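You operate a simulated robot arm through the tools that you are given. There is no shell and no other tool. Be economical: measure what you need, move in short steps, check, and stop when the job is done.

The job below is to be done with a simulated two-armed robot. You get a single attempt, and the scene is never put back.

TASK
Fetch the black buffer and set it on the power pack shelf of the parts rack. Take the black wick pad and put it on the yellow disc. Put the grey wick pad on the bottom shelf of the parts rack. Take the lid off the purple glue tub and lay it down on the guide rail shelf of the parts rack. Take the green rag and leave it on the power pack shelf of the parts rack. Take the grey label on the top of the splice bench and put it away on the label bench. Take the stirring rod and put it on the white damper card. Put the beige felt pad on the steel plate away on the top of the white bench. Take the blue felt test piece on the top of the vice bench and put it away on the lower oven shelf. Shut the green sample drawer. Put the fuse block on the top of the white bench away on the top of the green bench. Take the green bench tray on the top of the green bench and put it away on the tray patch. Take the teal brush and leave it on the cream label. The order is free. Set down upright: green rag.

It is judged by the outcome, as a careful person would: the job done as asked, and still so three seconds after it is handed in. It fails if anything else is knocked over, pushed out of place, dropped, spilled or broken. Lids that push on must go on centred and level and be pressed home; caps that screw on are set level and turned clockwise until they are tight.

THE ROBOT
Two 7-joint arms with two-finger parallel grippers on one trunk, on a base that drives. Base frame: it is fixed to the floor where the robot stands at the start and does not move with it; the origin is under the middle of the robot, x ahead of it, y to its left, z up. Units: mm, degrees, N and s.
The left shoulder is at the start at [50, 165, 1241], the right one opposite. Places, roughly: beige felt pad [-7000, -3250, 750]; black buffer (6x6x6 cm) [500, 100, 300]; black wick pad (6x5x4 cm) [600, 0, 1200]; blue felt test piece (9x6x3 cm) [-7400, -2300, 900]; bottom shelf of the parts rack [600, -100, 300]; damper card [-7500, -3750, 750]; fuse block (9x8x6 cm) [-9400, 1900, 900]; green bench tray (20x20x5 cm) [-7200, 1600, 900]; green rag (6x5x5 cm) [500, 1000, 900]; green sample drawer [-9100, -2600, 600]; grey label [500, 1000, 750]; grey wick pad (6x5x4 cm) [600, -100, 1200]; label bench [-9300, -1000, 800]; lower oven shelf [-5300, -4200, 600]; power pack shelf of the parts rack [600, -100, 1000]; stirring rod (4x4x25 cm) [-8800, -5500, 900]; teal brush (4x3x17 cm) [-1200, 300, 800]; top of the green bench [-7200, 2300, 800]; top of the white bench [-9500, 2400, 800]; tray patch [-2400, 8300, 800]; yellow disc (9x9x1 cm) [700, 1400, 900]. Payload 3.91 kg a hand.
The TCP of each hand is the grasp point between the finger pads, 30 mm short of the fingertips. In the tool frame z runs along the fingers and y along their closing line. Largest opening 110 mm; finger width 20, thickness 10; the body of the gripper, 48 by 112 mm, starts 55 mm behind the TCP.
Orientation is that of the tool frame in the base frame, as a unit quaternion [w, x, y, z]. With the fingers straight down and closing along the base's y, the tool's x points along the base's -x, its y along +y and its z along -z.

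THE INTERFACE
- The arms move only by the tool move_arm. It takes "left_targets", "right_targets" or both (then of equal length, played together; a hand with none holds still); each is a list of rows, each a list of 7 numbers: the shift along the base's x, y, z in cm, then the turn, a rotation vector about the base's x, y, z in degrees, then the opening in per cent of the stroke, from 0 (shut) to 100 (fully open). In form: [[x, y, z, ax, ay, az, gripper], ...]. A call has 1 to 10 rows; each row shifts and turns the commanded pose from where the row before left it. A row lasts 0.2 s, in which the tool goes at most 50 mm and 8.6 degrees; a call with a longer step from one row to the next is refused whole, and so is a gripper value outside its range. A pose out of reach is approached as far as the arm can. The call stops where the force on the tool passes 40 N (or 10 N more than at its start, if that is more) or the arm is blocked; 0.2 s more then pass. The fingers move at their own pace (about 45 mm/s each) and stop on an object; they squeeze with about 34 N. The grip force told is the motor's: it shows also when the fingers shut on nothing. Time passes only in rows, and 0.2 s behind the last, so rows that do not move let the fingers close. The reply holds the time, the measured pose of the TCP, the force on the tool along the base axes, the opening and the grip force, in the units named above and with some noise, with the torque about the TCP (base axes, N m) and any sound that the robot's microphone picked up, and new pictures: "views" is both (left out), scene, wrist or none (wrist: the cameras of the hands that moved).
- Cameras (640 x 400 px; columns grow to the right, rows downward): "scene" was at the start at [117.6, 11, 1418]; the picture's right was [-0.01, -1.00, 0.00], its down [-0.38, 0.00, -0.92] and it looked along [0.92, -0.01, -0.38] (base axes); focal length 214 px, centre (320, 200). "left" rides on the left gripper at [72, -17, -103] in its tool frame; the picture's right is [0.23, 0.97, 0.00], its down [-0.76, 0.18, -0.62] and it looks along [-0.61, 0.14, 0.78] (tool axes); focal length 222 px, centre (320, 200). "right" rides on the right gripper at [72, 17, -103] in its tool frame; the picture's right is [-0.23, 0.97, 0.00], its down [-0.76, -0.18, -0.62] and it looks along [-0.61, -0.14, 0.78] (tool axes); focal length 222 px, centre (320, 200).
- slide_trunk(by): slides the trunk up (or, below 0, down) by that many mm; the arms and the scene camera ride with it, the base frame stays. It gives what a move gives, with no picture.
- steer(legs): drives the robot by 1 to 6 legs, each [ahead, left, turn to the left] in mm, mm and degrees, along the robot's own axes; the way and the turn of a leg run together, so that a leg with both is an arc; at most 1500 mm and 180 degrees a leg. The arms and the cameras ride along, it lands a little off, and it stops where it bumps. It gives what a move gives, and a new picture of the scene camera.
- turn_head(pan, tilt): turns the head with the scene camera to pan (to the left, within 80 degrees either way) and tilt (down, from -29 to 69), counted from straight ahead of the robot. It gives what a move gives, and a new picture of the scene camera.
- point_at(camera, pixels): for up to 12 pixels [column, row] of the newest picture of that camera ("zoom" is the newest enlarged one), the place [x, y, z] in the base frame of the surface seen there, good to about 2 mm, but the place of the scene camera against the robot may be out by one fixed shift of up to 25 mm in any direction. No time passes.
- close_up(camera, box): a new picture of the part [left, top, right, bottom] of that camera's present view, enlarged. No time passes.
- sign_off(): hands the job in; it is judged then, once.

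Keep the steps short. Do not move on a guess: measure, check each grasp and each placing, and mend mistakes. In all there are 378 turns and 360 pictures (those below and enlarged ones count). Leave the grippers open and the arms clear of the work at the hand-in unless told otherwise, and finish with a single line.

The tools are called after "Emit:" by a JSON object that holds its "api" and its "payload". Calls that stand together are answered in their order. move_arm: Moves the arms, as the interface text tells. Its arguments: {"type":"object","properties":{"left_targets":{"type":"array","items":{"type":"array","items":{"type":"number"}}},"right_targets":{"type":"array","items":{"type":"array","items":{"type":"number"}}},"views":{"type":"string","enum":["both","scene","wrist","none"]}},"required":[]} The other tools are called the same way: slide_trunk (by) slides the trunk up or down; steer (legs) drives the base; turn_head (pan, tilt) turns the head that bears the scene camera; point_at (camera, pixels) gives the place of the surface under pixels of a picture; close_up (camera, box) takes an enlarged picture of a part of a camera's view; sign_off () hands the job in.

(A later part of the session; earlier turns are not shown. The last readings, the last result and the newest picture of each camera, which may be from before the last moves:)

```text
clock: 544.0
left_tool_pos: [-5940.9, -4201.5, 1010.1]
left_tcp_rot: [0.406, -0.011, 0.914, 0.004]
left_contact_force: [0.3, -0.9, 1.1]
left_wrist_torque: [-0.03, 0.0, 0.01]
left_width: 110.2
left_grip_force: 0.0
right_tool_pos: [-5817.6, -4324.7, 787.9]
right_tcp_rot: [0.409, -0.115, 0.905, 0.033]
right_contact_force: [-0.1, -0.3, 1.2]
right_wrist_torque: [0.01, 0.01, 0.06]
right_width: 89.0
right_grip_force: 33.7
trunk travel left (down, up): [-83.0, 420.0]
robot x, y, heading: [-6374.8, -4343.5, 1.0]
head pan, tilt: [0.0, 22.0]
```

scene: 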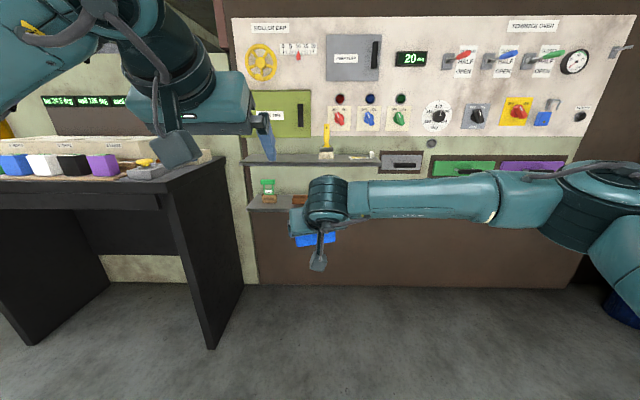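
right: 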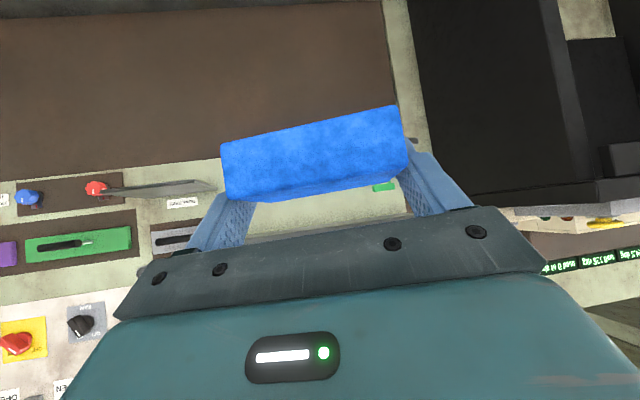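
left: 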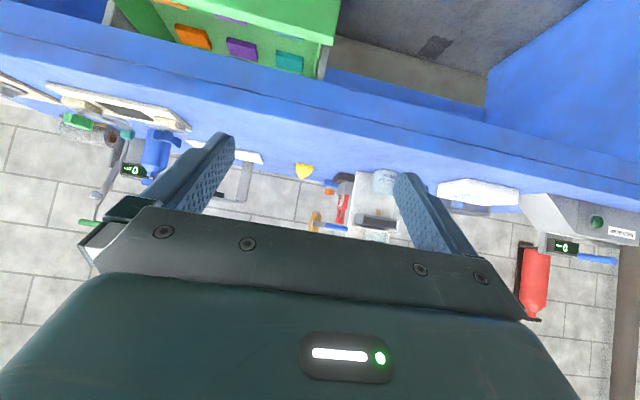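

Emit:
{"api": "close_up", "payload": {"camera": "left", "box": [0, 0, 640, 250]}}

Emit:
{"api": "steer", "payload": {"legs": [[0, -230, -1]]}}

Emit:
{"api": "close_up", "payload": {"camera": "scene", "box": [140, 130, 360, 250]}}

```text
1.00 times, centred on (320, 125) of left
```

zoom: 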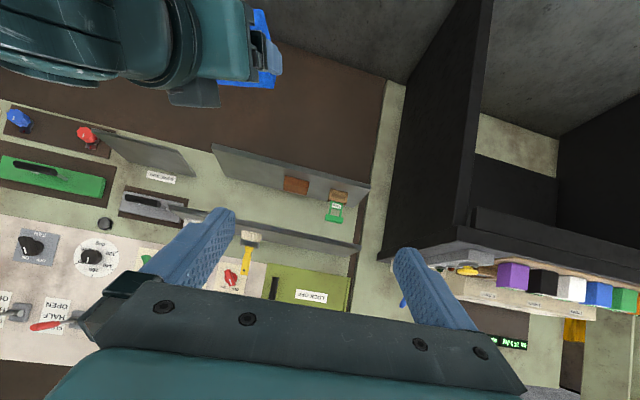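

```text
clock: 545.7
left_tool_pos: [-5936.1, -4440.5, 1010.3]
left_tcp_rot: [0.404, -0.003, 0.915, 0.001]
left_contact_force: [1.1, 0.4, -0.2]
left_wrist_torque: [0.0, -0.01, -0.01]
left_width: 110.1
left_grip_force: 0.1
right_tool_pos: [-5813.9, -4565.4, 787.0]
right_tcp_rot: [0.409, -0.107, 0.906, 0.029]
right_contact_force: [-0.1, 0.3, -0.1]
right_wrist_torque: [0.0, 0.0, 0.0]
right_width: 89.4
right_grip_force: 33.9
trunk travel left (down, up): [-83.0, 420.0]
robot x, y, heading: [-6370.8, -4576.5, 0.1]
head pan, tilt: [0.0, 22.0]
```

scene: 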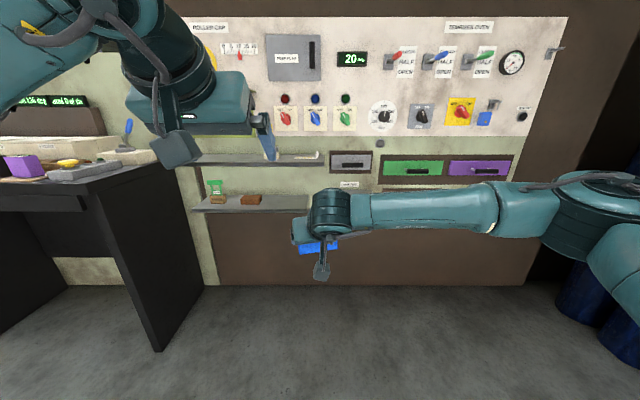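

```text
2.91 times, centred on (250, 190) of scene
```

zoom: 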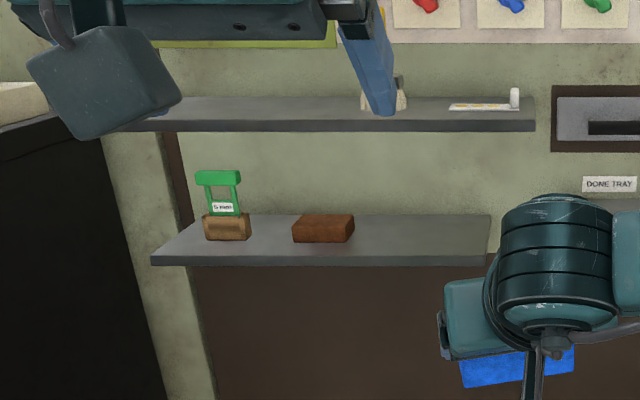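

The lower shelf's right part (zoom 360–490) is free. Measuring it.

Emit:
{"api": "point_at", "payload": {"camera": "zoom", "pixels": [[425, 240], [350, 240], [355, 225], [485, 245], [488, 220], [425, 255], [425, 220], [425, 125], [520, 120], [535, 205]]}}

```text
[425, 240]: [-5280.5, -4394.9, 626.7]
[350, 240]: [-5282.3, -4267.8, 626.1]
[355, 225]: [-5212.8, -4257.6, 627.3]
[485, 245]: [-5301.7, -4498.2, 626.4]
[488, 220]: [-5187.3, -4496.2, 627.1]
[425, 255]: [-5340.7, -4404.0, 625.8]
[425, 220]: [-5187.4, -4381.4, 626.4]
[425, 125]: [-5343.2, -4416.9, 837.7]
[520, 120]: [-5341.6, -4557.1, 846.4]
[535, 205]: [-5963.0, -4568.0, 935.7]
```

Target TCP (-5268,-4393,671). Drive ahead 420 and left 172.

Emit:
{"api": "steer", "payload": {"legs": [[420, 172, 0]]}}

Emit:
{"api": "move_arm", "payload": {"right_targets": [[0, 0, -4, 0, 0, 0, 20], [0, 0, -4, 0, 0, 0, 20]], "views": "wrist"}}

```text
clock: 548.5
left_tool_pos: [-5504.8, -4263.1, 1010.7]
left_tcp_rot: [0.405, -0.006, 0.914, 0.001]
left_contact_force: [-0.1, -0.9, -0.8]
left_wrist_torque: [0.04, 0.02, -0.02]
left_width: 110.2
left_grip_force: 0.2
right_tool_pos: [-5382.5, -4388.5, 787.9]
right_tcp_rot: [0.408, -0.111, 0.906, 0.031]
right_contact_force: [0.8, 1.1, -0.9]
right_wrist_torque: [0.0, 0.02, -0.01]
right_width: 89.0
right_grip_force: 33.8
trunk travel left (down, up): [-83.0, 420.0]
robot x, y, heading: [-5936.8, -4400.0, 0.4]
head pan, tilt: [0.0, 22.0]
```

scene: 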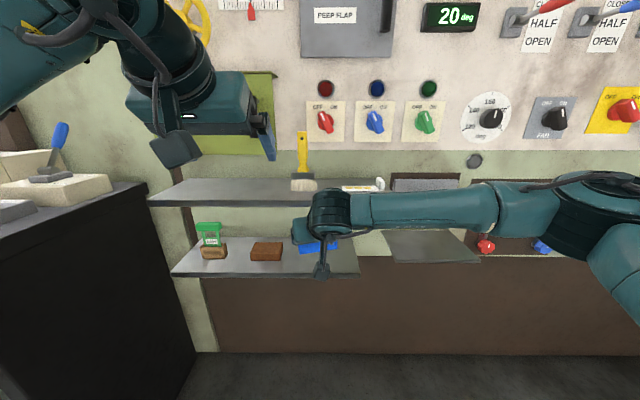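

```text
clock: 549.1
left_tool_pos: [-5505.6, -4263.6, 1010.0]
left_tcp_rot: [0.405, -0.007, 0.914, 0.002]
left_contact_force: [0.0, 0.3, 0.0]
left_wrist_torque: [0.03, 0.0, 0.0]
left_width: 109.8
left_grip_force: 0.2
right_tool_pos: [-5383.8, -4386.9, 707.9]
right_tcp_rot: [0.409, -0.11, 0.905, 0.031]
right_contact_force: [0.0, 0.7, -0.5]
right_wrist_torque: [-0.01, 0.01, 0.02]
right_width: 88.7
right_grip_force: 34.2
trunk travel left (down, up): [-83.0, 420.0]
robot x, y, heading: [-5939.5, -4401.4, 0.3]
head pan, tilt: [0.0, 22.0]
```

right: 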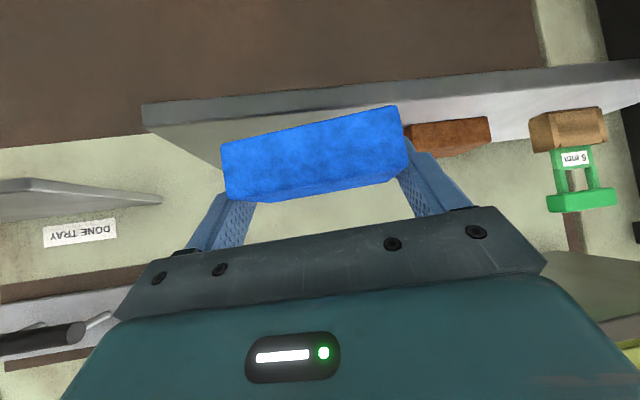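

Emit:
{"api": "point_at", "payload": {"camera": "right", "pixels": [[415, 150], [450, 135], [180, 140], [200, 105], [440, 105], [165, 125]]}}

Emit:
{"api": "move_arm", "payload": {"right_targets": [[4, -0.3, 0, 0, 0, 0, 20], [4, -0.3, 0, 0, 0, 0, 20], [3.2, 0, 0, 0, 0, 0, 20]], "views": "wrist"}}

```text
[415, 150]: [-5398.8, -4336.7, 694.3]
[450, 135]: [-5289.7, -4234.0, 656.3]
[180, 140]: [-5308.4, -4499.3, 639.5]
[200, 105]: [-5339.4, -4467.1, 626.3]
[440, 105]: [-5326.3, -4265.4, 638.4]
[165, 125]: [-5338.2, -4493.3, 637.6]
```

```text
clock: 549.9
left_tool_pos: [-5504.8, -4262.8, 1009.7]
left_tcp_rot: [0.406, -0.006, 0.914, 0.001]
left_contact_force: [0.0, -0.1, 0.5]
left_wrist_torque: [-0.02, 0.01, 0.02]
left_width: 109.8
left_grip_force: 0.1
right_tool_pos: [-5269.2, -4394.7, 707.9]
right_tcp_rot: [0.41, -0.11, 0.905, 0.03]
right_contact_force: [0.1, 0.3, -0.9]
right_wrist_torque: [0.03, 0.0, -0.01]
right_width: 88.8
right_grip_force: 33.9
trunk travel left (down, up): [-83.0, 420.0]
robot x, y, heading: [-5937.2, -4402.7, 0.5]
head pan, tilt: [0.0, 22.0]
```

right: 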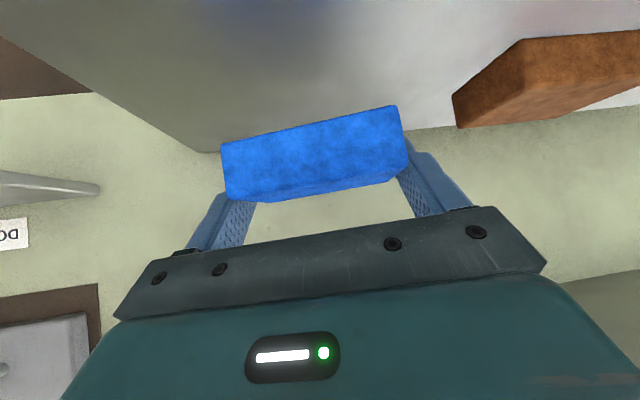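

Lowering to contact at ≈671.

Emit:
{"api": "move_arm", "payload": {"right_targets": [[0, 0, -2.2, 0, 0, 0, 20], [0, 0, -1, 0, 0, 0, 20], [0, 0, -0.3, 0, 0, 0, 20], [0, 0, -0.2, 0, 0, 0, 20]], "views": "none"}}

```text
clock: 550.9
left_tool_pos: [-5505.0, -4262.5, 1010.0]
left_tcp_rot: [0.406, -0.005, 0.914, 0.0]
left_contact_force: [0.8, -0.1, -0.5]
left_wrist_torque: [-0.03, 0.01, -0.01]
left_width: 109.8
left_grip_force: 0.0
right_tool_pos: [-5270.8, -4394.0, 670.6]
right_tcp_rot: [0.409, -0.11, 0.905, 0.032]
right_contact_force: [0.2, -0.6, 4.8]
right_wrist_torque: [0.19, 0.09, 0.01]
right_width: 88.6
right_grip_force: 34.1
trunk travel left (down, up): [-83.0, 420.0]
robot x, y, heading: [-5936.7, -4399.7, 0.6]
head pan, tilt: [0.0, 22.0]
```

Contact. Open and pull back along the fingers.

Emit:
{"api": "move_arm", "payload": {"right_targets": [[0, 0, 0, 0, 0, 0, 100], [0, 0, 0, 0, 0, 0, 100], [0, 0, 0, 0, 0, 0, 100], [-3, -0.5, 2.5, 0, 0, 0, 100], [-3, -0.5, 2.5, 0, 0, 0, 100], [-4, -0.5, 1.5, 0, 0, 0, 100], [-4, -0.5, 1.5, 0, 0, 0, 100]], "views": "wrist"}}

Emit:
{"api": "steer", "payload": {"legs": [[-350, 0, 0]]}}

Emit:
{"api": "slide_trunk", "payload": {"by": 360}}

```text
clock: 552.5
left_tool_pos: [-5503.8, -4262.9, 1009.1]
left_tcp_rot: [0.405, -0.007, 0.914, 0.002]
left_contact_force: [0.0, 0.1, 0.6]
left_wrist_torque: [-0.04, 0.02, 0.0]
left_width: 109.9
left_grip_force: 0.1
right_tool_pos: [-5411.0, -4413.6, 750.4]
right_tcp_rot: [0.409, -0.11, 0.905, 0.03]
right_contact_force: [1.0, -0.2, -0.5]
right_wrist_torque: [-0.02, -0.03, -0.02]
right_width: 110.1
right_grip_force: 0.0
trunk travel left (down, up): [-83.0, 420.0]
robot x, y, heading: [-5938.6, -4403.1, 0.6]
head pan, tilt: [0.0, 22.0]
```

right: 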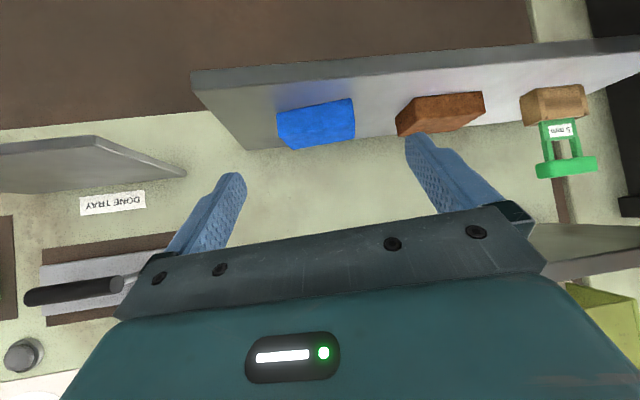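

```text
clock: 554.8
left_tool_pos: [-5850.4, -4266.1, 1010.3]
left_tcp_rot: [0.404, -0.007, 0.915, 0.001]
left_contact_force: [-0.1, -0.5, 0.3]
left_wrist_torque: [-0.01, -0.03, 0.01]
left_width: 110.2
left_grip_force: 0.1
right_tool_pos: [-5755.8, -4416.2, 750.6]
right_tcp_rot: [0.409, -0.111, 0.905, 0.032]
right_contact_force: [0.3, 0.6, 0.1]
right_wrist_torque: [-0.01, 0.0, 0.04]
right_width: 110.0
right_grip_force: 0.0
trunk travel left (down, up): [-83.0, 420.0]
robot x, y, heading: [-6285.6, -4409.9, 0.6]
head pan, tilt: [0.0, 22.0]
```

scene: 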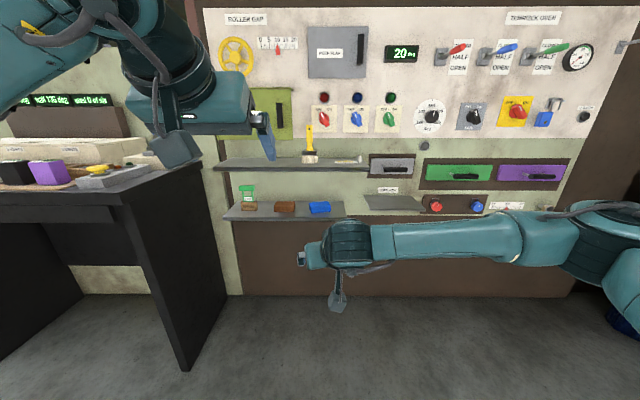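

```text
clock: 558.3
left_tool_pos: [-5849.6, -4265.1, 1369.5]
left_tcp_rot: [0.404, -0.007, 0.915, 0.002]
left_contact_force: [-0.4, 0.3, -0.4]
left_wrist_torque: [0.0, -0.01, 0.01]
left_width: 109.8
left_grip_force: 0.1
right_tool_pos: [-5755.7, -4416.1, 1110.6]
right_tcp_rot: [0.409, -0.111, 0.905, 0.032]
right_contact_force: [0.1, -0.6, 0.1]
right_wrist_torque: [0.0, 0.02, -0.02]
right_width: 110.2
right_grip_force: 0.1
trunk travel left (down, up): [-443.0, 60.0]
robot x, y, heading: [-6283.4, -4404.5, 0.6]
head pan, tilt: [0.0, 22.0]
```

The blue felt is on the lower oven shelf. Now the beige pad from the bench's far side: turn around to face -x.

Emit:
{"api": "steer", "payload": {"legs": [[-150, 0, 0], [0, 0, 180]]}}

Emit:
{"api": "turn_head", "payload": {"pan": -40, "tilt": 25}}

Emit:
{"api": "point_at", "payload": {"camera": "scene", "pixels": [[320, 300], [400, 300], [400, 220], [320, 220], [250, 250], [480, 250], [350, 180]]}}

```text
clock: 567.0
left_tool_pos: [-6871.8, -4543.2, 1369.8]
left_tcp_rot: [0.001, 0.914, 0.005, -0.405]
left_contact_force: [0.7, 0.5, -0.2]
left_wrist_torque: [0.01, -0.01, 0.01]
left_width: 110.0
left_grip_force: 0.1
right_tool_pos: [-6965.2, -4392.0, 1110.9]
right_tcp_rot: [0.031, 0.906, 0.109, -0.408]
right_contact_force: [0.4, -0.3, 0.4]
right_wrist_torque: [-0.04, 0.0, 0.01]
right_width: 110.1
right_grip_force: 0.1
trunk travel left (down, up): [-443.0, 60.0]
robot x, y, heading: [-6435.0, -4407.3, -179.7]
head pan, tilt: [0.0, 22.0]
```

scene: 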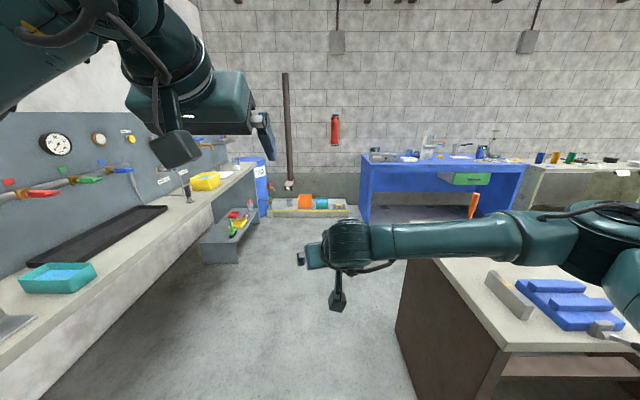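

```text
clock: 568.0
left_tool_pos: [-6871.5, -4542.4, 1371.3]
left_tcp_rot: [0.002, 0.914, 0.005, -0.405]
left_contact_force: [-0.5, -0.8, 0.4]
left_wrist_torque: [0.01, 0.0, 0.0]
left_width: 109.8
left_grip_force: 0.0
right_tool_pos: [-6965.9, -4392.1, 1109.5]
right_tcp_rot: [0.031, 0.906, 0.109, -0.408]
right_contact_force: [-0.4, 0.4, -0.6]
right_wrist_torque: [0.01, 0.03, 0.0]
right_width: 109.9
right_grip_force: 0.1
trunk travel left (down, up): [-443.0, 60.0]
robot x, y, heading: [-6433.9, -4406.7, -179.7]
head pan, tilt: [-40.0, 25.0]
```

scene: 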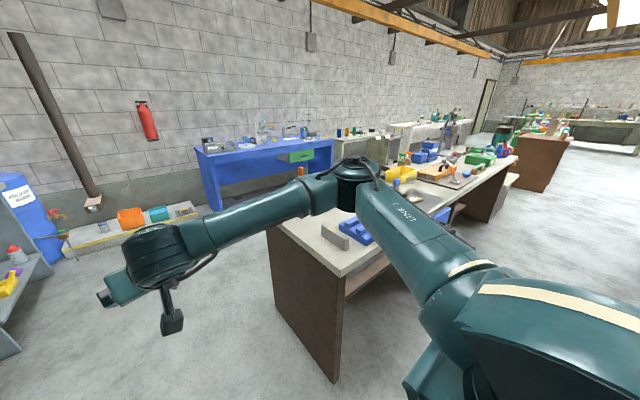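

```text
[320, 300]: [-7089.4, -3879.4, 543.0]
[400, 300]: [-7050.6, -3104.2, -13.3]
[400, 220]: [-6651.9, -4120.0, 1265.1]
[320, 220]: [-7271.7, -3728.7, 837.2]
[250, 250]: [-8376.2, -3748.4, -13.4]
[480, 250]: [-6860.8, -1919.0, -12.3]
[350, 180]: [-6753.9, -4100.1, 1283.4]
```

The rod still stands. I'll slide right 1230 along the bench's far side to the beige pad.

Emit:
{"api": "steer", "payload": {"legs": [[0, -1230, 0]]}}

Emit:
{"api": "move_arm", "payload": {"right_targets": [[0, 0, -3, 0, 0, 0, 100], [0, 0, -3, 0, 0, 0, 100]], "views": "wrist"}}

Emit:
{"api": "close_up", "payload": {"camera": "right", "box": [160, 0, 480, 200]}}

```text
clock: 574.2
left_tool_pos: [-6884.5, -3343.0, 1369.2]
left_tcp_rot: [0.004, 0.914, 0.011, -0.405]
left_contact_force: [-0.1, -0.3, 0.0]
left_wrist_torque: [-0.01, -0.01, -0.01]
left_width: 110.0
left_grip_force: 0.1
right_tool_pos: [-6980.7, -3193.4, 1110.0]
right_tcp_rot: [0.034, 0.905, 0.115, -0.408]
right_contact_force: [-0.5, 0.1, 0.1]
right_wrist_torque: [0.0, 0.04, 0.02]
right_width: 110.0
right_grip_force: 0.1
trunk travel left (down, up): [-443.0, 60.0]
robot x, y, heading: [-6453.1, -3201.7, -179.0]
head pan, tilt: [-40.0, 25.0]
```

scene: 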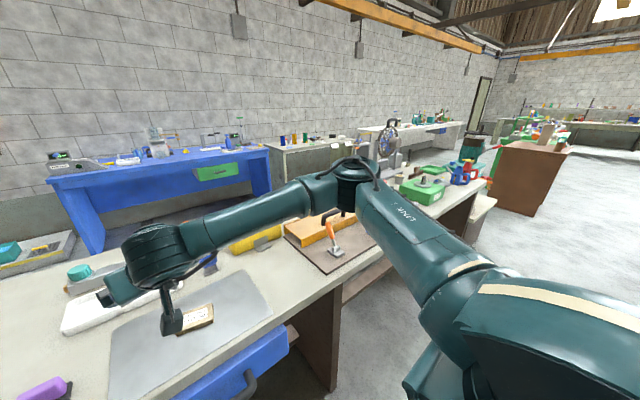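

```text
clock: 574.8
left_tool_pos: [-6885.9, -3344.3, 1369.1]
left_tcp_rot: [0.003, 0.915, 0.01, -0.404]
left_contact_force: [0.2, -0.9, 1.5]
left_wrist_torque: [-0.03, 0.01, -0.01]
left_width: 109.9
left_grip_force: 0.0
right_tool_pos: [-6980.6, -3194.0, 1049.6]
right_tcp_rot: [0.033, 0.904, 0.114, -0.41]
right_contact_force: [0.4, 0.4, -0.5]
right_wrist_torque: [-0.02, 0.01, 0.02]
right_width: 109.8
right_grip_force: 0.0
trunk travel left (down, up): [-443.0, 60.0]
robot x, y, heading: [-6454.2, -3197.4, -178.9]
head pan, tilt: [-40.0, 25.0]
```

right: 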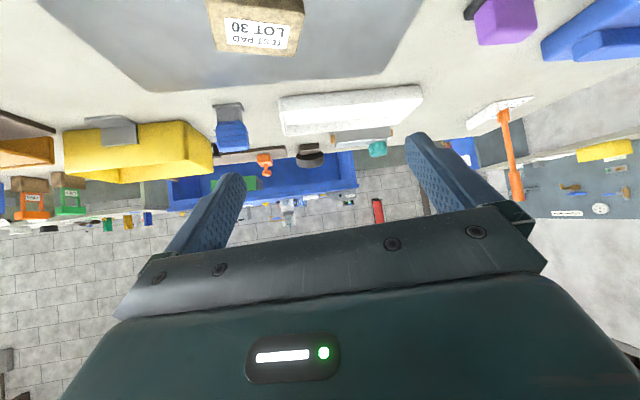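

```text
2.00 times, centred on (320, 100) of right
```

zoom: 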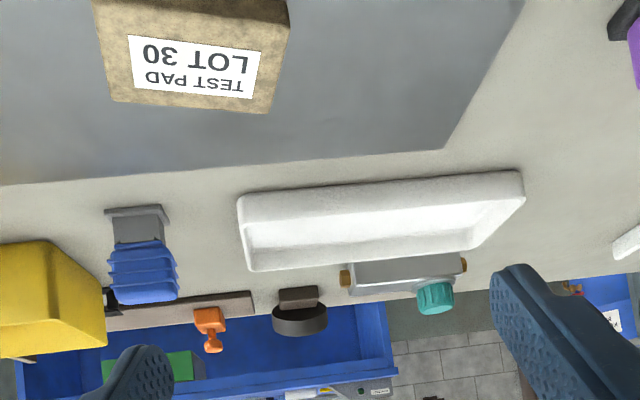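

Emit:
{"api": "point_at", "payload": {"camera": "right", "pixels": [[217, 48], [293, 54], [209, 4], [302, 4], [302, 12], [255, 30], [330, 40], [180, 40]]}}

Emit:
{"api": "point_at", "payload": {"camera": "scene", "pixels": [[197, 315], [185, 318], [212, 308], [205, 325], [190, 330]]}}

```text
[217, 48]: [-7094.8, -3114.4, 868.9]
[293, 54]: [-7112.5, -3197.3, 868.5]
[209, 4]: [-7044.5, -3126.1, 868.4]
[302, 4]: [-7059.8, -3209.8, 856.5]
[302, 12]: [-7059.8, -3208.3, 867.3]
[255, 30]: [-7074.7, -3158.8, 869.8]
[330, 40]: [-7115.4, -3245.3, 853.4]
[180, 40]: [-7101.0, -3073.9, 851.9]
```

```text
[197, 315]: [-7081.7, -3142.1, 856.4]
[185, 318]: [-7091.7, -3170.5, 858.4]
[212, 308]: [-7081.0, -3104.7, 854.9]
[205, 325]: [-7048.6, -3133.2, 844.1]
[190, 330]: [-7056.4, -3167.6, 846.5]
```

Pad centre (-7078,-3161), top 869, yawed -12°, only 16 mm thick, so I'll use a near-vertical tool. Rotating the hand.

Emit:
{"api": "move_arm", "payload": {"right_targets": [[0, 0, 0, 0, 0, -7, 100], [0, 0, 0, 0, 0, -7, 100], [0, 0, 0, 0, -8, 0, 100], [0, 0, 0, 0, -8, 0, 100], [0, 0, 0, 0, -8, 0, 100], [0, 0, 0, 0, -8, 0, 100], [0, 0, 0, 0, -8, 0, 100], [0, 0, 0, 0, 0, -6.5, 100], [0, 0, 0, 0, 0, -6.5, 100]], "views": "wrist"}}

```text
clock: 576.8
left_tool_pos: [-6885.5, -3344.1, 1368.9]
left_tcp_rot: [0.004, 0.914, 0.011, -0.405]
left_contact_force: [0.7, 0.7, -0.9]
left_wrist_torque: [-0.01, -0.03, 0.03]
left_width: 110.2
left_grip_force: 0.1
right_tool_pos: [-6979.3, -3192.2, 1050.0]
right_tcp_rot: [-0.023, 0.992, -0.105, -0.07]
right_contact_force: [-0.2, 0.4, 0.0]
right_wrist_torque: [0.0, -0.01, 0.03]
right_width: 110.1
right_grip_force: 0.0
trunk travel left (down, up): [-443.0, 60.0]
robot x, y, heading: [-6454.2, -3197.7, -178.8]
head pan, tilt: [-40.0, 25.0]
```

right: 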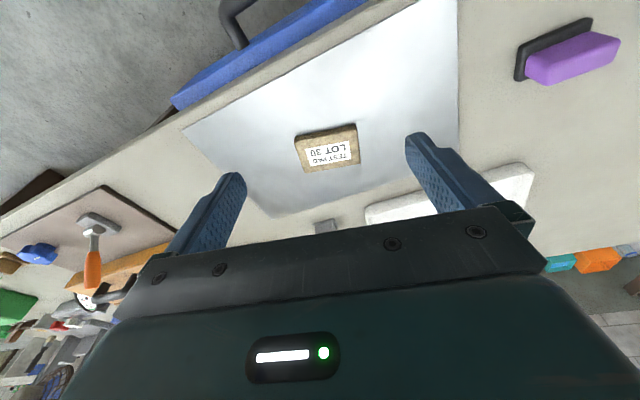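

Emit:
{"api": "move_arm", "payload": {"right_targets": [[-3.3, 1.05, -3, 0, 0, 0, 100], [-3.3, 1.05, -3, 0, 0, 0, 100], [-3.3, 1.05, -3, 0, 0, 0, 100]], "views": "wrist"}}

Emit:
{"api": "point_at", "payload": {"camera": "right", "pixels": [[320, 120], [320, 60], [290, 140], [350, 100], [260, 60], [380, 60]]}}

```text
clock: 577.6
left_tool_pos: [-6885.4, -3343.6, 1369.2]
left_tcp_rot: [0.003, 0.914, 0.01, -0.404]
left_contact_force: [-0.4, -0.1, -0.3]
left_wrist_torque: [-0.04, -0.01, -0.02]
left_width: 109.8
left_grip_force: 0.2
right_tool_pos: [-7080.8, -3161.8, 958.8]
right_tcp_rot: [-0.024, 0.992, -0.103, -0.07]
right_contact_force: [-0.7, -0.4, 0.3]
right_wrist_torque: [-0.01, -0.03, 0.0]
right_width: 110.1
right_grip_force: 0.1
trunk travel left (down, up): [-443.0, 60.0]
robot x, y, heading: [-6452.4, -3204.7, -178.8]
head pan, tilt: [-40.0, 25.0]
```

right: 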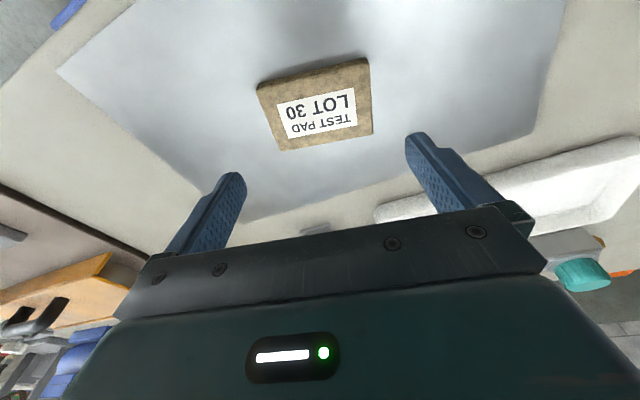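

```text
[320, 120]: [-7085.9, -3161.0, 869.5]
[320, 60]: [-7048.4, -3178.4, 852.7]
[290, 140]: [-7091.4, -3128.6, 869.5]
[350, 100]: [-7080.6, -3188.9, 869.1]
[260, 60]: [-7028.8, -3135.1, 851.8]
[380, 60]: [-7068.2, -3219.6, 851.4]
```

Centred over the pad. Descend to 885.5 and close.

Emit:
{"api": "move_arm", "payload": {"right_targets": [[0.2, 0, -4, 0, 0, 0, 100], [0, 0, -3.2, 0, 0, 0, 100], [0, 0, 0, 0, 0, 0, 20], [0, 0, 0, 0, 0, 0, 20], [0, 0, 0, 0, 0, 0, 20], [0, 0, 2, 0, 0, 0, 20], [0, 0, 2, 0, 0, 0, 20]], "views": "wrist"}}

```text
clock: 579.2
left_tool_pos: [-6885.3, -3342.9, 1369.5]
left_tcp_rot: [0.004, 0.914, 0.011, -0.405]
left_contact_force: [0.5, -0.1, 0.3]
left_wrist_torque: [0.0, 0.0, -0.01]
left_width: 109.9
left_grip_force: 0.0
right_tool_pos: [-7078.1, -3161.8, 928.8]
right_tcp_rot: [-0.023, 0.992, -0.104, -0.071]
right_contact_force: [-0.1, 0.6, -0.6]
right_wrist_torque: [0.01, 0.01, 0.01]
right_width: 88.9
right_grip_force: 33.8
trunk travel left (down, up): [-443.0, 60.0]
robot x, y, heading: [-6451.9, -3204.9, -178.8]
head pan, tilt: [-40.0, 25.0]
```

right: 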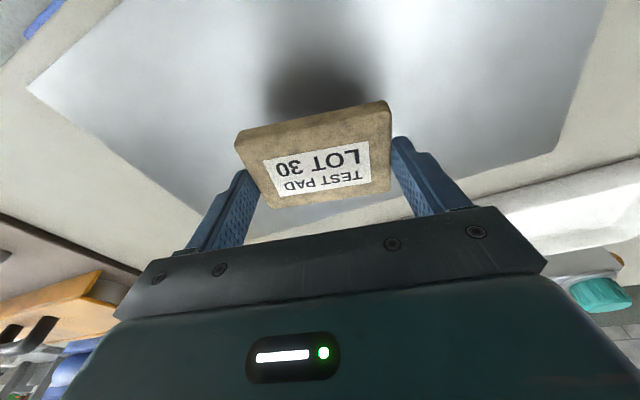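

Held at 89 mm. I'll raise it, back off, go along +y to y≈-150, cross the gap between islands to x≈-8300. Looking ahead before crossing.

Emit:
{"api": "move_arm", "payload": {"right_targets": [[1, 0, 4.5, 0, 0, 0, 20], [2, 0, 4, 0, 0, 0, 20], [2, 0, 3.5, 0, 0, 0, 20]], "views": "none"}}

Emit:
{"api": "steer", "payload": {"legs": [[-250, 0, -1], [0, -1500, 0], [0, -1500, 0]]}}

Emit:
{"api": "turn_head", "payload": {"pan": 0, "tilt": 22}}

Emit:
{"api": "point_at", "payload": {"camera": "scene", "pixels": [[320, 300], [320, 250], [200, 250], [450, 250], [150, 300], [500, 300], [260, 220], [400, 220]]}}

```text
clock: 580.0
left_tool_pos: [-6884.6, -3344.3, 1369.3]
left_tcp_rot: [0.003, 0.914, 0.01, -0.405]
left_contact_force: [0.3, 0.5, 0.4]
left_wrist_torque: [0.02, 0.0, 0.04]
left_width: 109.8
left_grip_force: 0.1
right_tool_pos: [-7023.7, -3161.9, 1049.9]
right_tcp_rot: [-0.023, 0.992, -0.104, -0.071]
right_contact_force: [0.0, 0.0, -0.1]
right_wrist_torque: [0.02, 0.01, 0.0]
right_width: 88.7
right_grip_force: 34.4
trunk travel left (down, up): [-443.0, 60.0]
robot x, y, heading: [-6450.9, -3202.3, -178.9]
head pan, tilt: [-40.0, 25.0]
```

```text
clock: 595.8
left_tool_pos: [-6685.0, -363.3, 1371.0]
left_tcp_rot: [0.003, 0.914, 0.011, -0.406]
left_contact_force: [-0.2, 0.2, 0.2]
left_wrist_torque: [0.04, 0.0, 0.01]
left_width: 109.7
left_grip_force: 0.0
right_tool_pos: [-6825.8, -181.6, 1047.3]
right_tcp_rot: [-0.023, 0.992, -0.103, -0.071]
right_contact_force: [-0.7, 0.1, -0.2]
right_wrist_torque: [0.04, 0.01, 0.0]
right_width: 88.7
right_grip_force: 34.3
trunk travel left (down, up): [-443.0, 60.0]
robot x, y, heading: [-6249.9, -222.8, -178.8]
head pan, tilt: [-40.0, 25.0]
```

scene: 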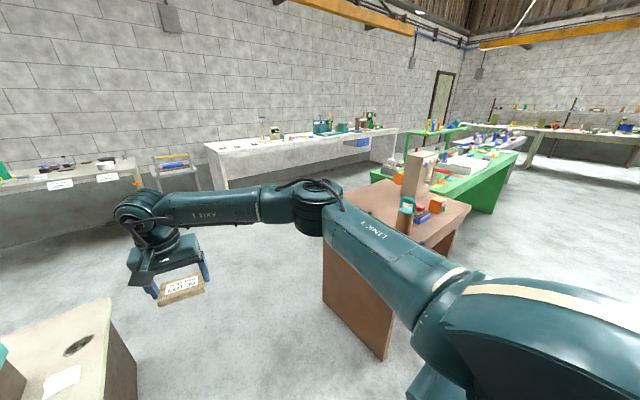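

```text
clock: 596.8
left_tool_pos: [-6684.4, -363.8, 1370.6]
left_tcp_rot: [0.003, 0.915, 0.011, -0.404]
left_contact_force: [-0.1, -0.5, 0.2]
left_wrist_torque: [0.0, 0.0, 0.02]
left_width: 109.9
left_grip_force: 0.0
right_tool_pos: [-6825.3, -182.5, 1048.8]
right_tcp_rot: [-0.022, 0.992, -0.103, -0.071]
right_contact_force: [-0.5, -0.5, -0.8]
right_wrist_torque: [0.01, -0.01, -0.02]
right_width: 89.0
right_grip_force: 33.7
trunk travel left (down, up): [-443.0, 60.0]
robot x, y, heading: [-6253.4, -216.0, -178.7]
head pan, tilt: [0.0, 22.0]
```

scene: 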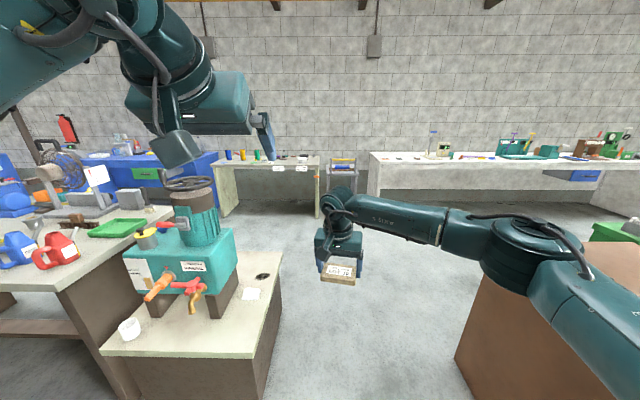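

```text
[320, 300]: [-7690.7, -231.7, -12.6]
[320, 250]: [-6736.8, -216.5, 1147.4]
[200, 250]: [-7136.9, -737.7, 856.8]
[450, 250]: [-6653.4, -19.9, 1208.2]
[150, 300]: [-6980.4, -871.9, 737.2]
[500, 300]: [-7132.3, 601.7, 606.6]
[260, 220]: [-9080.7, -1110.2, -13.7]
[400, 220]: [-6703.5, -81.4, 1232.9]
```

The gap spans y≈-500…580. I'll shift right 240, cross to x≈-8350, and go up to y≈1200, where the white bench's end looks mostly empty.

Emit:
{"api": "steer", "payload": {"legs": [[0, -250, -1.2], [1500, 0, 0], [580, 0, 0], [0, -1180, 0]]}}

Emit:
{"api": "close_up", "payload": {"camera": "scene", "box": [160, 130, 520, 330]}}

Emit:
{"api": "point_at", "payload": {"camera": "zoom", "pixels": [[320, 250], [320, 220], [250, 230], [400, 230], [450, 230], [320, 280], [200, 230], [500, 230]]}}

```text
clock: 614.1
left_tool_pos: [-8701.1, 1144.4, 1371.0]
left_tcp_rot: [-0.013, 0.913, -0.026, -0.406]
left_contact_force: [-0.2, -0.5, 0.9]
left_wrist_torque: [0.01, -0.03, -0.03]
left_width: 109.8
left_grip_force: 0.0
right_tool_pos: [-8827.6, 1336.8, 1047.7]
right_tcp_rot: [-0.026, 0.987, -0.144, -0.07]
right_contact_force: [0.1, 0.6, -0.4]
right_wrist_torque: [-0.01, -0.04, 0.01]
right_width: 88.7
right_grip_force: 34.1
trunk travel left (down, up): [-443.0, 60.0]
robot x, y, heading: [-8259.7, 1250.3, 176.3]
head pan, tilt: [0.0, 22.0]
```

scene: 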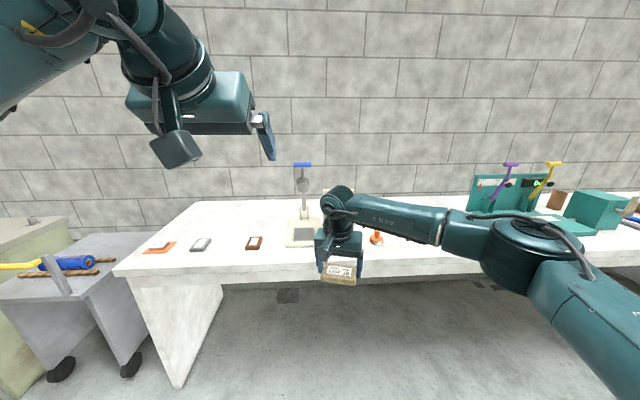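

```text
1.78 times, centred on (340, 230) of scene
```

zoom: 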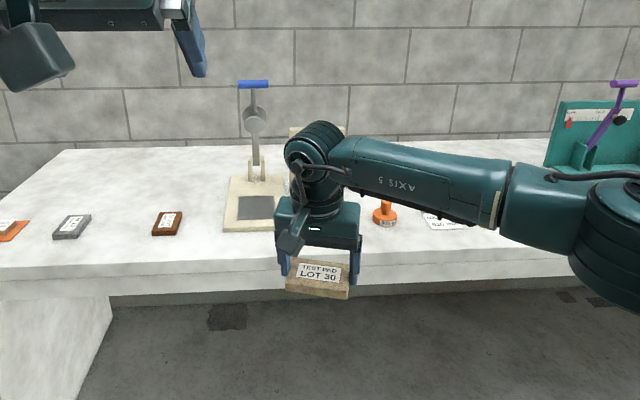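

```text
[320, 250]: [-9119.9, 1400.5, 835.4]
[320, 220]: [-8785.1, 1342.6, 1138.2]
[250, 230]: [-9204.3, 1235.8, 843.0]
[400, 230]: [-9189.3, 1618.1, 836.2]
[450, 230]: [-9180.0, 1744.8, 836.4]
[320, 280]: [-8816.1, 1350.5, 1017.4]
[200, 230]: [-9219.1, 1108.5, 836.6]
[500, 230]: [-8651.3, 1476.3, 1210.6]
```

Free area around zoom (120,185), behind the two small cards. Measuring.

Emit:
{"api": "point_at", "payload": {"camera": "zoom", "pixels": [[120, 185], [120, 225], [72, 218], [168, 212], [225, 200], [120, 255], [115, 240]]}}

```text
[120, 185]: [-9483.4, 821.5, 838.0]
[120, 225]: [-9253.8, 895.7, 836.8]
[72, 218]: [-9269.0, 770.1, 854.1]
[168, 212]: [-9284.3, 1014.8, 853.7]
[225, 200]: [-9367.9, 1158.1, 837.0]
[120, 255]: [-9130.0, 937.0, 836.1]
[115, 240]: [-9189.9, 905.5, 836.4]
```

I'll place it behind the cards at ≈(-9390,895): left 391, straighten, ahead 430, trunk down 100.

Emit:
{"api": "steer", "payload": {"legs": [[0, 391, 3.7], [440, 0, 0]]}}

Emit:
{"api": "slide_trunk", "payload": {"by": -90}}

Emit:
{"api": "move_arm", "payload": {"right_targets": [[-3, 0, 0, 0, 0, 0, 20], [-3, 0, 0, 0, 0, 0, 20]], "views": "both"}}

Emit:
{"api": "point_at", "payload": {"camera": "right", "pixels": [[320, 60], [250, 60], [400, 60], [450, 90], [200, 90], [320, 20]]}}

```text
clock: 618.8
left_tool_pos: [-9140.4, 708.3, 1369.3]
left_tcp_rot: [0.003, 0.915, 0.008, -0.404]
left_contact_force: [0.7, 0.1, 0.7]
left_wrist_torque: [-0.02, 0.0, -0.02]
left_width: 110.2
left_grip_force: 0.0
right_tool_pos: [-9281.0, 890.4, 1048.6]
right_tcp_rot: [-0.023, 0.992, -0.106, -0.071]
right_contact_force: [-0.6, 0.1, -0.1]
right_wrist_torque: [-0.02, -0.03, -0.01]
right_width: 89.0
right_grip_force: 34.1
trunk travel left (down, up): [-443.0, 60.0]
robot x, y, heading: [-8703.1, 847.5, -179.3]
head pan, tilt: [0.0, 22.0]
```

scene: 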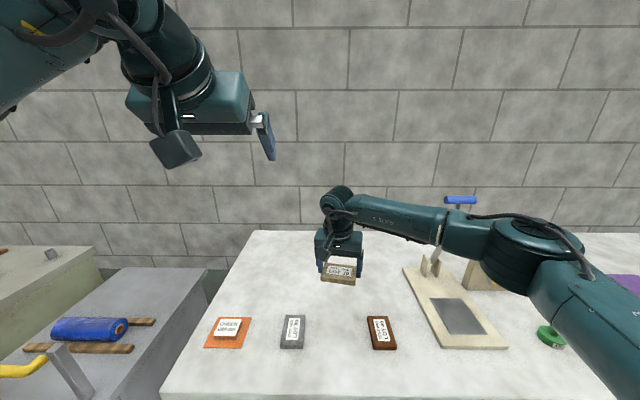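

```text
clock: 620.1
left_tool_pos: [-9140.1, 707.6, 1280.3]
left_tcp_rot: [0.003, 0.915, 0.009, -0.404]
left_contact_force: [0.2, -0.5, 0.4]
left_wrist_torque: [0.02, 0.0, 0.03]
left_width: 110.3
left_grip_force: 0.0
right_tool_pos: [-9278.5, 889.4, 958.7]
right_tcp_rot: [-0.024, 0.991, -0.107, -0.071]
right_contact_force: [-0.1, -0.9, 0.4]
right_wrist_torque: [0.0, 0.0, -0.01]
right_width: 88.9
right_grip_force: 34.2
trunk travel left (down, up): [-353.0, 150.0]
robot x, y, heading: [-8708.1, 846.1, -179.2]
head pan, tilt: [0.0, 22.0]
```

```text
clock: 620.7
left_tool_pos: [-9140.7, 707.4, 1280.5]
left_tcp_rot: [0.003, 0.915, 0.009, -0.404]
left_contact_force: [-0.4, 0.0, 0.0]
left_wrist_torque: [0.03, 0.01, 0.01]
left_width: 110.1
left_grip_force: 0.1
right_tool_pos: [-9339.0, 889.5, 956.8]
right_tcp_rot: [-0.024, 0.992, -0.105, -0.071]
right_contact_force: [0.3, 0.5, -0.8]
right_wrist_torque: [0.01, -0.02, 0.03]
right_width: 88.6
right_grip_force: 33.8
trunk travel left (down, up): [-353.0, 150.0]
robot x, y, heading: [-8705.0, 851.9, -179.4]
head pan, tilt: [0.0, 22.0]
```

scene: 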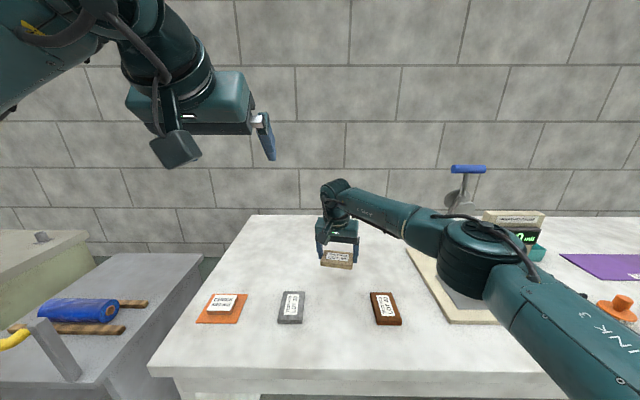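
right: 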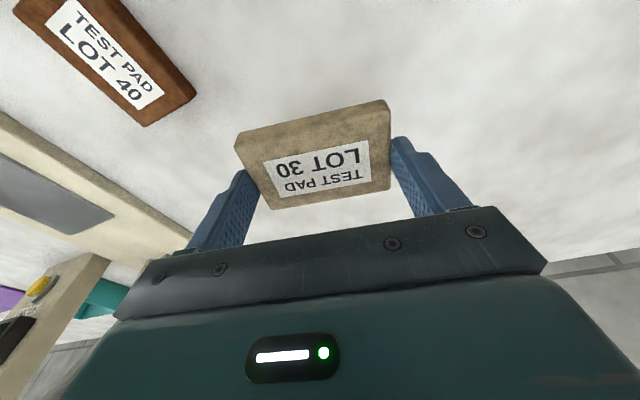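

```text
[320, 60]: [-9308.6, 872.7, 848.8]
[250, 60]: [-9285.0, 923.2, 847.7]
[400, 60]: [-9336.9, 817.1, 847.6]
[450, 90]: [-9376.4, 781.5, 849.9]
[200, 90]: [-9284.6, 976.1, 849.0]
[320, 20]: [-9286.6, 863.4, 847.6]
```

Clear below. Lowering to contact (≈885).

Emit:
{"api": "move_arm", "payload": {"right_targets": [[-1.5, 0, -4, 0, 0, 0, 20], [0, 0, -2.2, 0, 0, 0, 20], [0, 0, -0.5, 0, 0, 0, 20], [0, 0, -0.2, 0, 0, 0, 20], [0, 0, -0.2, 0, 0, 0, 20]], "views": "none"}}

```text
clock: 621.9
left_tool_pos: [-9140.5, 707.8, 1280.3]
left_tcp_rot: [0.003, 0.914, 0.009, -0.405]
left_contact_force: [0.1, 0.0, 0.4]
left_wrist_torque: [-0.03, -0.02, 0.02]
left_width: 110.0
left_grip_force: 0.1
right_tool_pos: [-9355.6, 890.8, 888.2]
right_tcp_rot: [-0.023, 0.991, -0.107, -0.071]
right_contact_force: [-0.1, -0.2, -0.9]
right_wrist_torque: [-0.01, 0.0, -0.01]
right_width: 88.8
right_grip_force: 33.9
trunk travel left (down, up): [-353.0, 150.0]
robot x, y, heading: [-8705.5, 847.3, -179.2]
head pan, tilt: [0.0, 22.0]
```

Emit:
{"api": "move_arm", "payload": {"right_targets": [[0, 0, -0.2, 0, 0, 0, 20], [0, 0, -0.2, 0, 0, 0, 20], [0, 0, -0.15, 0, 0, 0, 20]], "views": "none"}}

```text
clock: 622.7
left_tool_pos: [-9137.5, 707.4, 1281.9]
left_tcp_rot: [0.002, 0.914, 0.008, -0.405]
left_contact_force: [0.3, 0.2, -0.3]
left_wrist_torque: [0.01, -0.02, -0.01]
left_width: 110.2
left_grip_force: 0.1
right_tool_pos: [-9355.1, 890.2, 886.1]
right_tcp_rot: [-0.023, 0.991, -0.106, -0.073]
right_contact_force: [-0.4, -1.2, 12.6]
right_wrist_torque: [-0.67, 0.0, -0.04]
right_width: 88.8
right_grip_force: 33.8
trunk travel left (down, up): [-353.0, 150.0]
robot x, y, heading: [-8703.8, 848.0, -179.1]
head pan, tilt: [0.0, 22.0]
```

Contact. Ease, open, rise, then back away.

Emit:
{"api": "move_arm", "payload": {"right_targets": [[0, 0, 0.1, 0, 0, 0, 20], [0, 0, 0, 0, 0, 0, 100], [0, 0, 0, 0, 0, 0, 100], [0, 0, 0, 0, 0, 0, 100], [0, 0, 4, 0, 0, 0, 100], [1, 0, 4.5, 0, 0, 0, 100], [2, 0, 4, 0, 0, 0, 100]], "views": "wrist"}}

Emit:
{"api": "slide_trunk", "payload": {"by": 90}}

Emit:
{"api": "steer", "payload": {"legs": [[-430, 0, 0], [0, 0, 180], [0, 740, 0]]}}

```text
clock: 624.3
left_tool_pos: [-9139.7, 708.9, 1280.4]
left_tcp_rot: [0.002, 0.914, 0.008, -0.405]
left_contact_force: [0.3, -0.1, -0.6]
left_wrist_torque: [-0.01, 0.02, -0.03]
left_width: 110.0
left_grip_force: 0.1
right_tool_pos: [-9324.4, 892.7, 1008.1]
right_tcp_rot: [-0.023, 0.992, -0.106, -0.071]
right_contact_force: [0.3, 0.4, -0.7]
right_wrist_torque: [-0.02, 0.01, 0.01]
right_width: 110.0
right_grip_force: 0.1
trunk travel left (down, up): [-353.0, 150.0]
robot x, y, heading: [-8707.6, 851.7, -179.5]
head pan, tilt: [0.0, 22.0]
```

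right: 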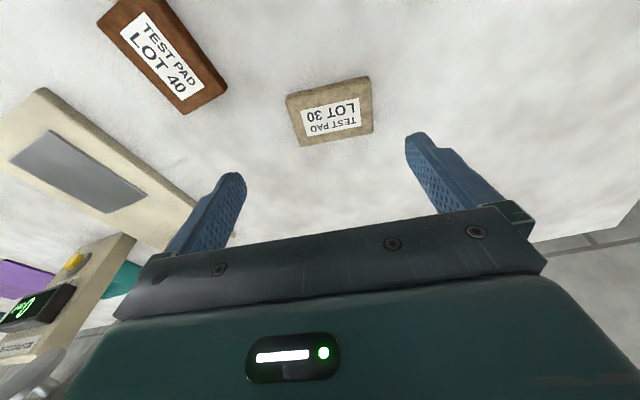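

```text
clock: 625.5
left_tool_pos: [-9140.3, 707.7, 1370.4]
left_tcp_rot: [0.002, 0.914, 0.009, -0.405]
left_contact_force: [-0.6, 0.4, 0.4]
left_wrist_torque: [0.04, 0.0, 0.03]
left_width: 110.0
left_grip_force: 0.1
right_tool_pos: [-9326.1, 891.9, 1096.7]
right_tcp_rot: [-0.024, 0.992, -0.106, -0.07]
right_contact_force: [0.0, 0.0, 0.8]
right_wrist_torque: [-0.01, -0.03, 0.05]
right_width: 110.1
right_grip_force: 0.1
trunk travel left (down, up): [-443.0, 60.0]
robot x, y, heading: [-8708.5, 849.1, -179.3]
head pan, tilt: [0.0, 22.0]
```

```text
clock: 638.9
left_tool_pos: [-7779.3, 1684.5, 1369.5]
left_tcp_rot: [0.405, 0.039, 0.913, -0.018]
left_contact_force: [1.3, 0.1, 0.0]
left_wrist_torque: [-0.02, -0.04, -0.02]
left_width: 109.7
left_grip_force: 0.0
right_tool_pos: [-7614.7, 1482.4, 1096.9]
right_tcp_rot: [0.07, 0.157, 0.985, -0.026]
right_contact_force: [0.6, -0.2, 0.5]
right_wrist_torque: [-0.01, -0.01, -0.02]
right_width: 110.2
right_grip_force: 0.1
trunk travel left (down, up): [-443.0, 60.0]
robot x, y, heading: [-8225.9, 1587.9, -5.1]
head pan, tilt: [0.0, 22.0]
```

scene: 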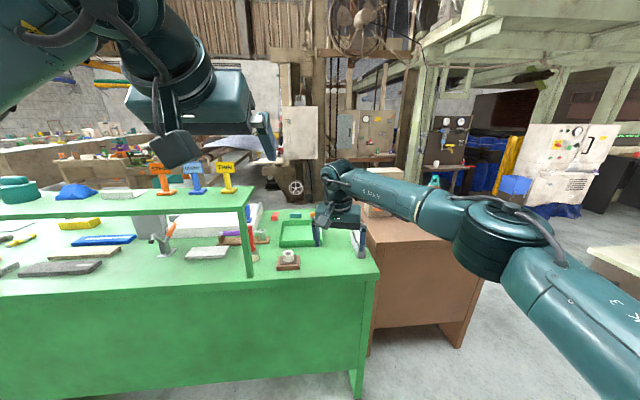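

The beige pad is down. Now the green tray (20×20×5): I'll pinch its left and right walls with both hands. Straighten the heading, and measure the tray with the right wrist camera.

Emit:
{"api": "steer", "payload": {"legs": [[150, -100, 5.1]]}}

Emit:
{"api": "move_arm", "payload": {"right_targets": [[0, 0, 0, 0, 0, 6, 100], [0, 0, 0, 0, 0, 6, 100], [0, 0, 0, 0, -8, 0, 100], [0, 0, 0, 0, -8, 0, 100]], "views": "wrist"}}

```text
clock: 640.4
left_tool_pos: [-7642.8, 1613.5, 1369.3]
left_tcp_rot: [0.404, 0.0, 0.915, -0.001]
left_contact_force: [0.9, -0.7, -0.2]
left_wrist_torque: [0.03, 0.01, 0.0]
left_width: 109.9
left_grip_force: 0.0
right_tool_pos: [-7461.0, 1427.7, 1096.9]
right_tcp_rot: [0.07, 0.115, 0.991, -0.024]
right_contact_force: [0.3, 0.7, -0.1]
right_wrist_torque: [-0.03, -0.04, -0.03]
right_width: 110.2
right_grip_force: 0.1
trunk travel left (down, up): [-443.0, 60.0]
robot x, y, heading: [-8077.7, 1480.0, -0.2]
head pan, tilt: [0.0, 22.0]
```

scene: 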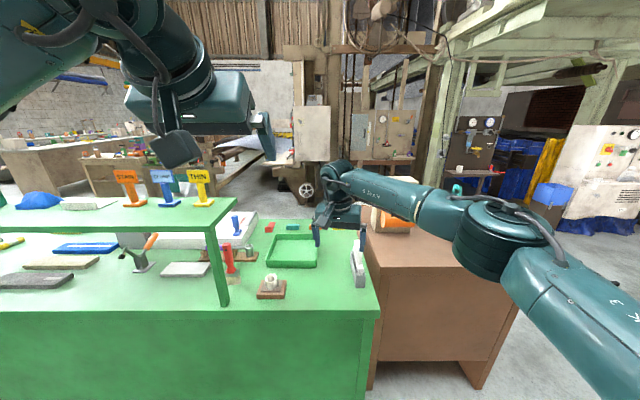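

```text
clock: 641.4
left_tool_pos: [-7642.3, 1614.1, 1370.9]
left_tcp_rot: [0.405, 0.001, 0.914, -0.002]
left_contact_force: [-0.1, -0.2, 0.6]
left_wrist_torque: [-0.05, 0.01, 0.01]
left_width: 109.8
left_grip_force: 0.1
right_tool_pos: [-7460.7, 1426.3, 1097.6]
right_tcp_rot: [0.211, 0.013, 0.977, -0.015]
right_contact_force: [0.1, 0.1, 0.3]
right_wrist_torque: [0.0, 0.02, 0.0]
right_width: 110.1
right_grip_force: 0.0
trunk travel left (down, up): [-443.0, 60.0]
robot x, y, heading: [-8078.5, 1480.1, -0.0]
head pan, tilt: [0.0, 22.0]
```

right: 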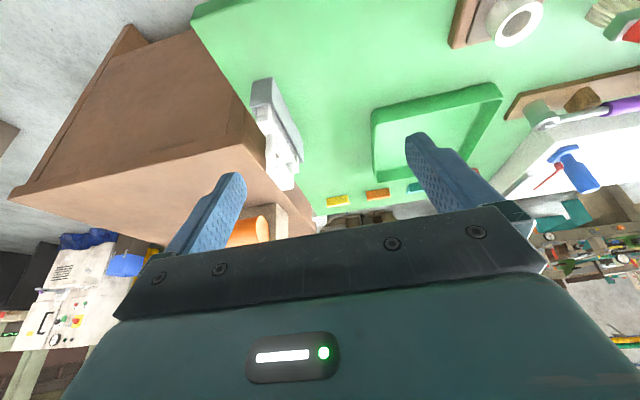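

Emit:
{"api": "close_up", "payload": {"camera": "right", "box": [340, 60, 540, 195]}}

Emit:
{"api": "point_at", "payload": {"camera": "zoom", "pixels": [[98, 165], [118, 165], [500, 70], [490, 110], [300, 120], [300, 135], [105, 300], [120, 300], [110, 240], [450, 180], [470, 180], [250, 200]]}}

```text
2.96 times, centred on (440, 128) of right
```

zoom: 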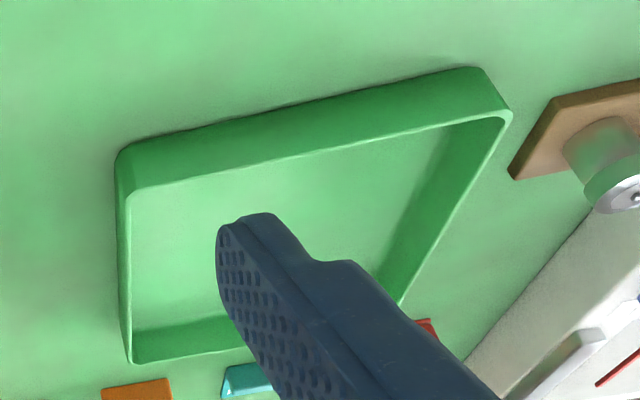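

```text
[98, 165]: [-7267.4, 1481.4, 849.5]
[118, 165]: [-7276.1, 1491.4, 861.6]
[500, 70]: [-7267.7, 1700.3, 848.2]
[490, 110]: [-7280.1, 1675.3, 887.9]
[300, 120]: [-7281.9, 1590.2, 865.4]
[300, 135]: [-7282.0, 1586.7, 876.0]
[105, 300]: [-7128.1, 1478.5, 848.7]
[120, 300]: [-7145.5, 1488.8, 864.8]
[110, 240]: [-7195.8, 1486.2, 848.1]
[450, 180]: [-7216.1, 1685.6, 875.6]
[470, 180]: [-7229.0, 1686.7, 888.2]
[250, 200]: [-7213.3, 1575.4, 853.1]
```

Emit:
{"api": "point_at", "payload": {"camera": "right", "pixels": [[270, 90], [300, 150], [295, 180], [512, 118], [515, 105], [560, 95], [505, 112]]}}

Emit:
{"api": "point_at", "payload": {"camera": "scene", "pixels": [[256, 250], [258, 258], [240, 262], [358, 280], [357, 260], [318, 250], [268, 250]]}}

```text
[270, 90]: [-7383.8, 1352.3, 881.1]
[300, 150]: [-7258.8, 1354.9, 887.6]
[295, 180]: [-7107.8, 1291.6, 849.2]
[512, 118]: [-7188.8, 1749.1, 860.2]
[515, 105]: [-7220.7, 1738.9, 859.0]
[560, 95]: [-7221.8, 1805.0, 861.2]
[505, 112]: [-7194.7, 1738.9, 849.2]
```

```text
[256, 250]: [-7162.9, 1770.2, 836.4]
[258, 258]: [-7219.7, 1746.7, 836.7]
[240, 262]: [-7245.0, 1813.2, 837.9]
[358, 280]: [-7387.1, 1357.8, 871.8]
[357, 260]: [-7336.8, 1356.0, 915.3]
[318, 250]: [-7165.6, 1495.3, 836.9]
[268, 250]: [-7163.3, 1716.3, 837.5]
```

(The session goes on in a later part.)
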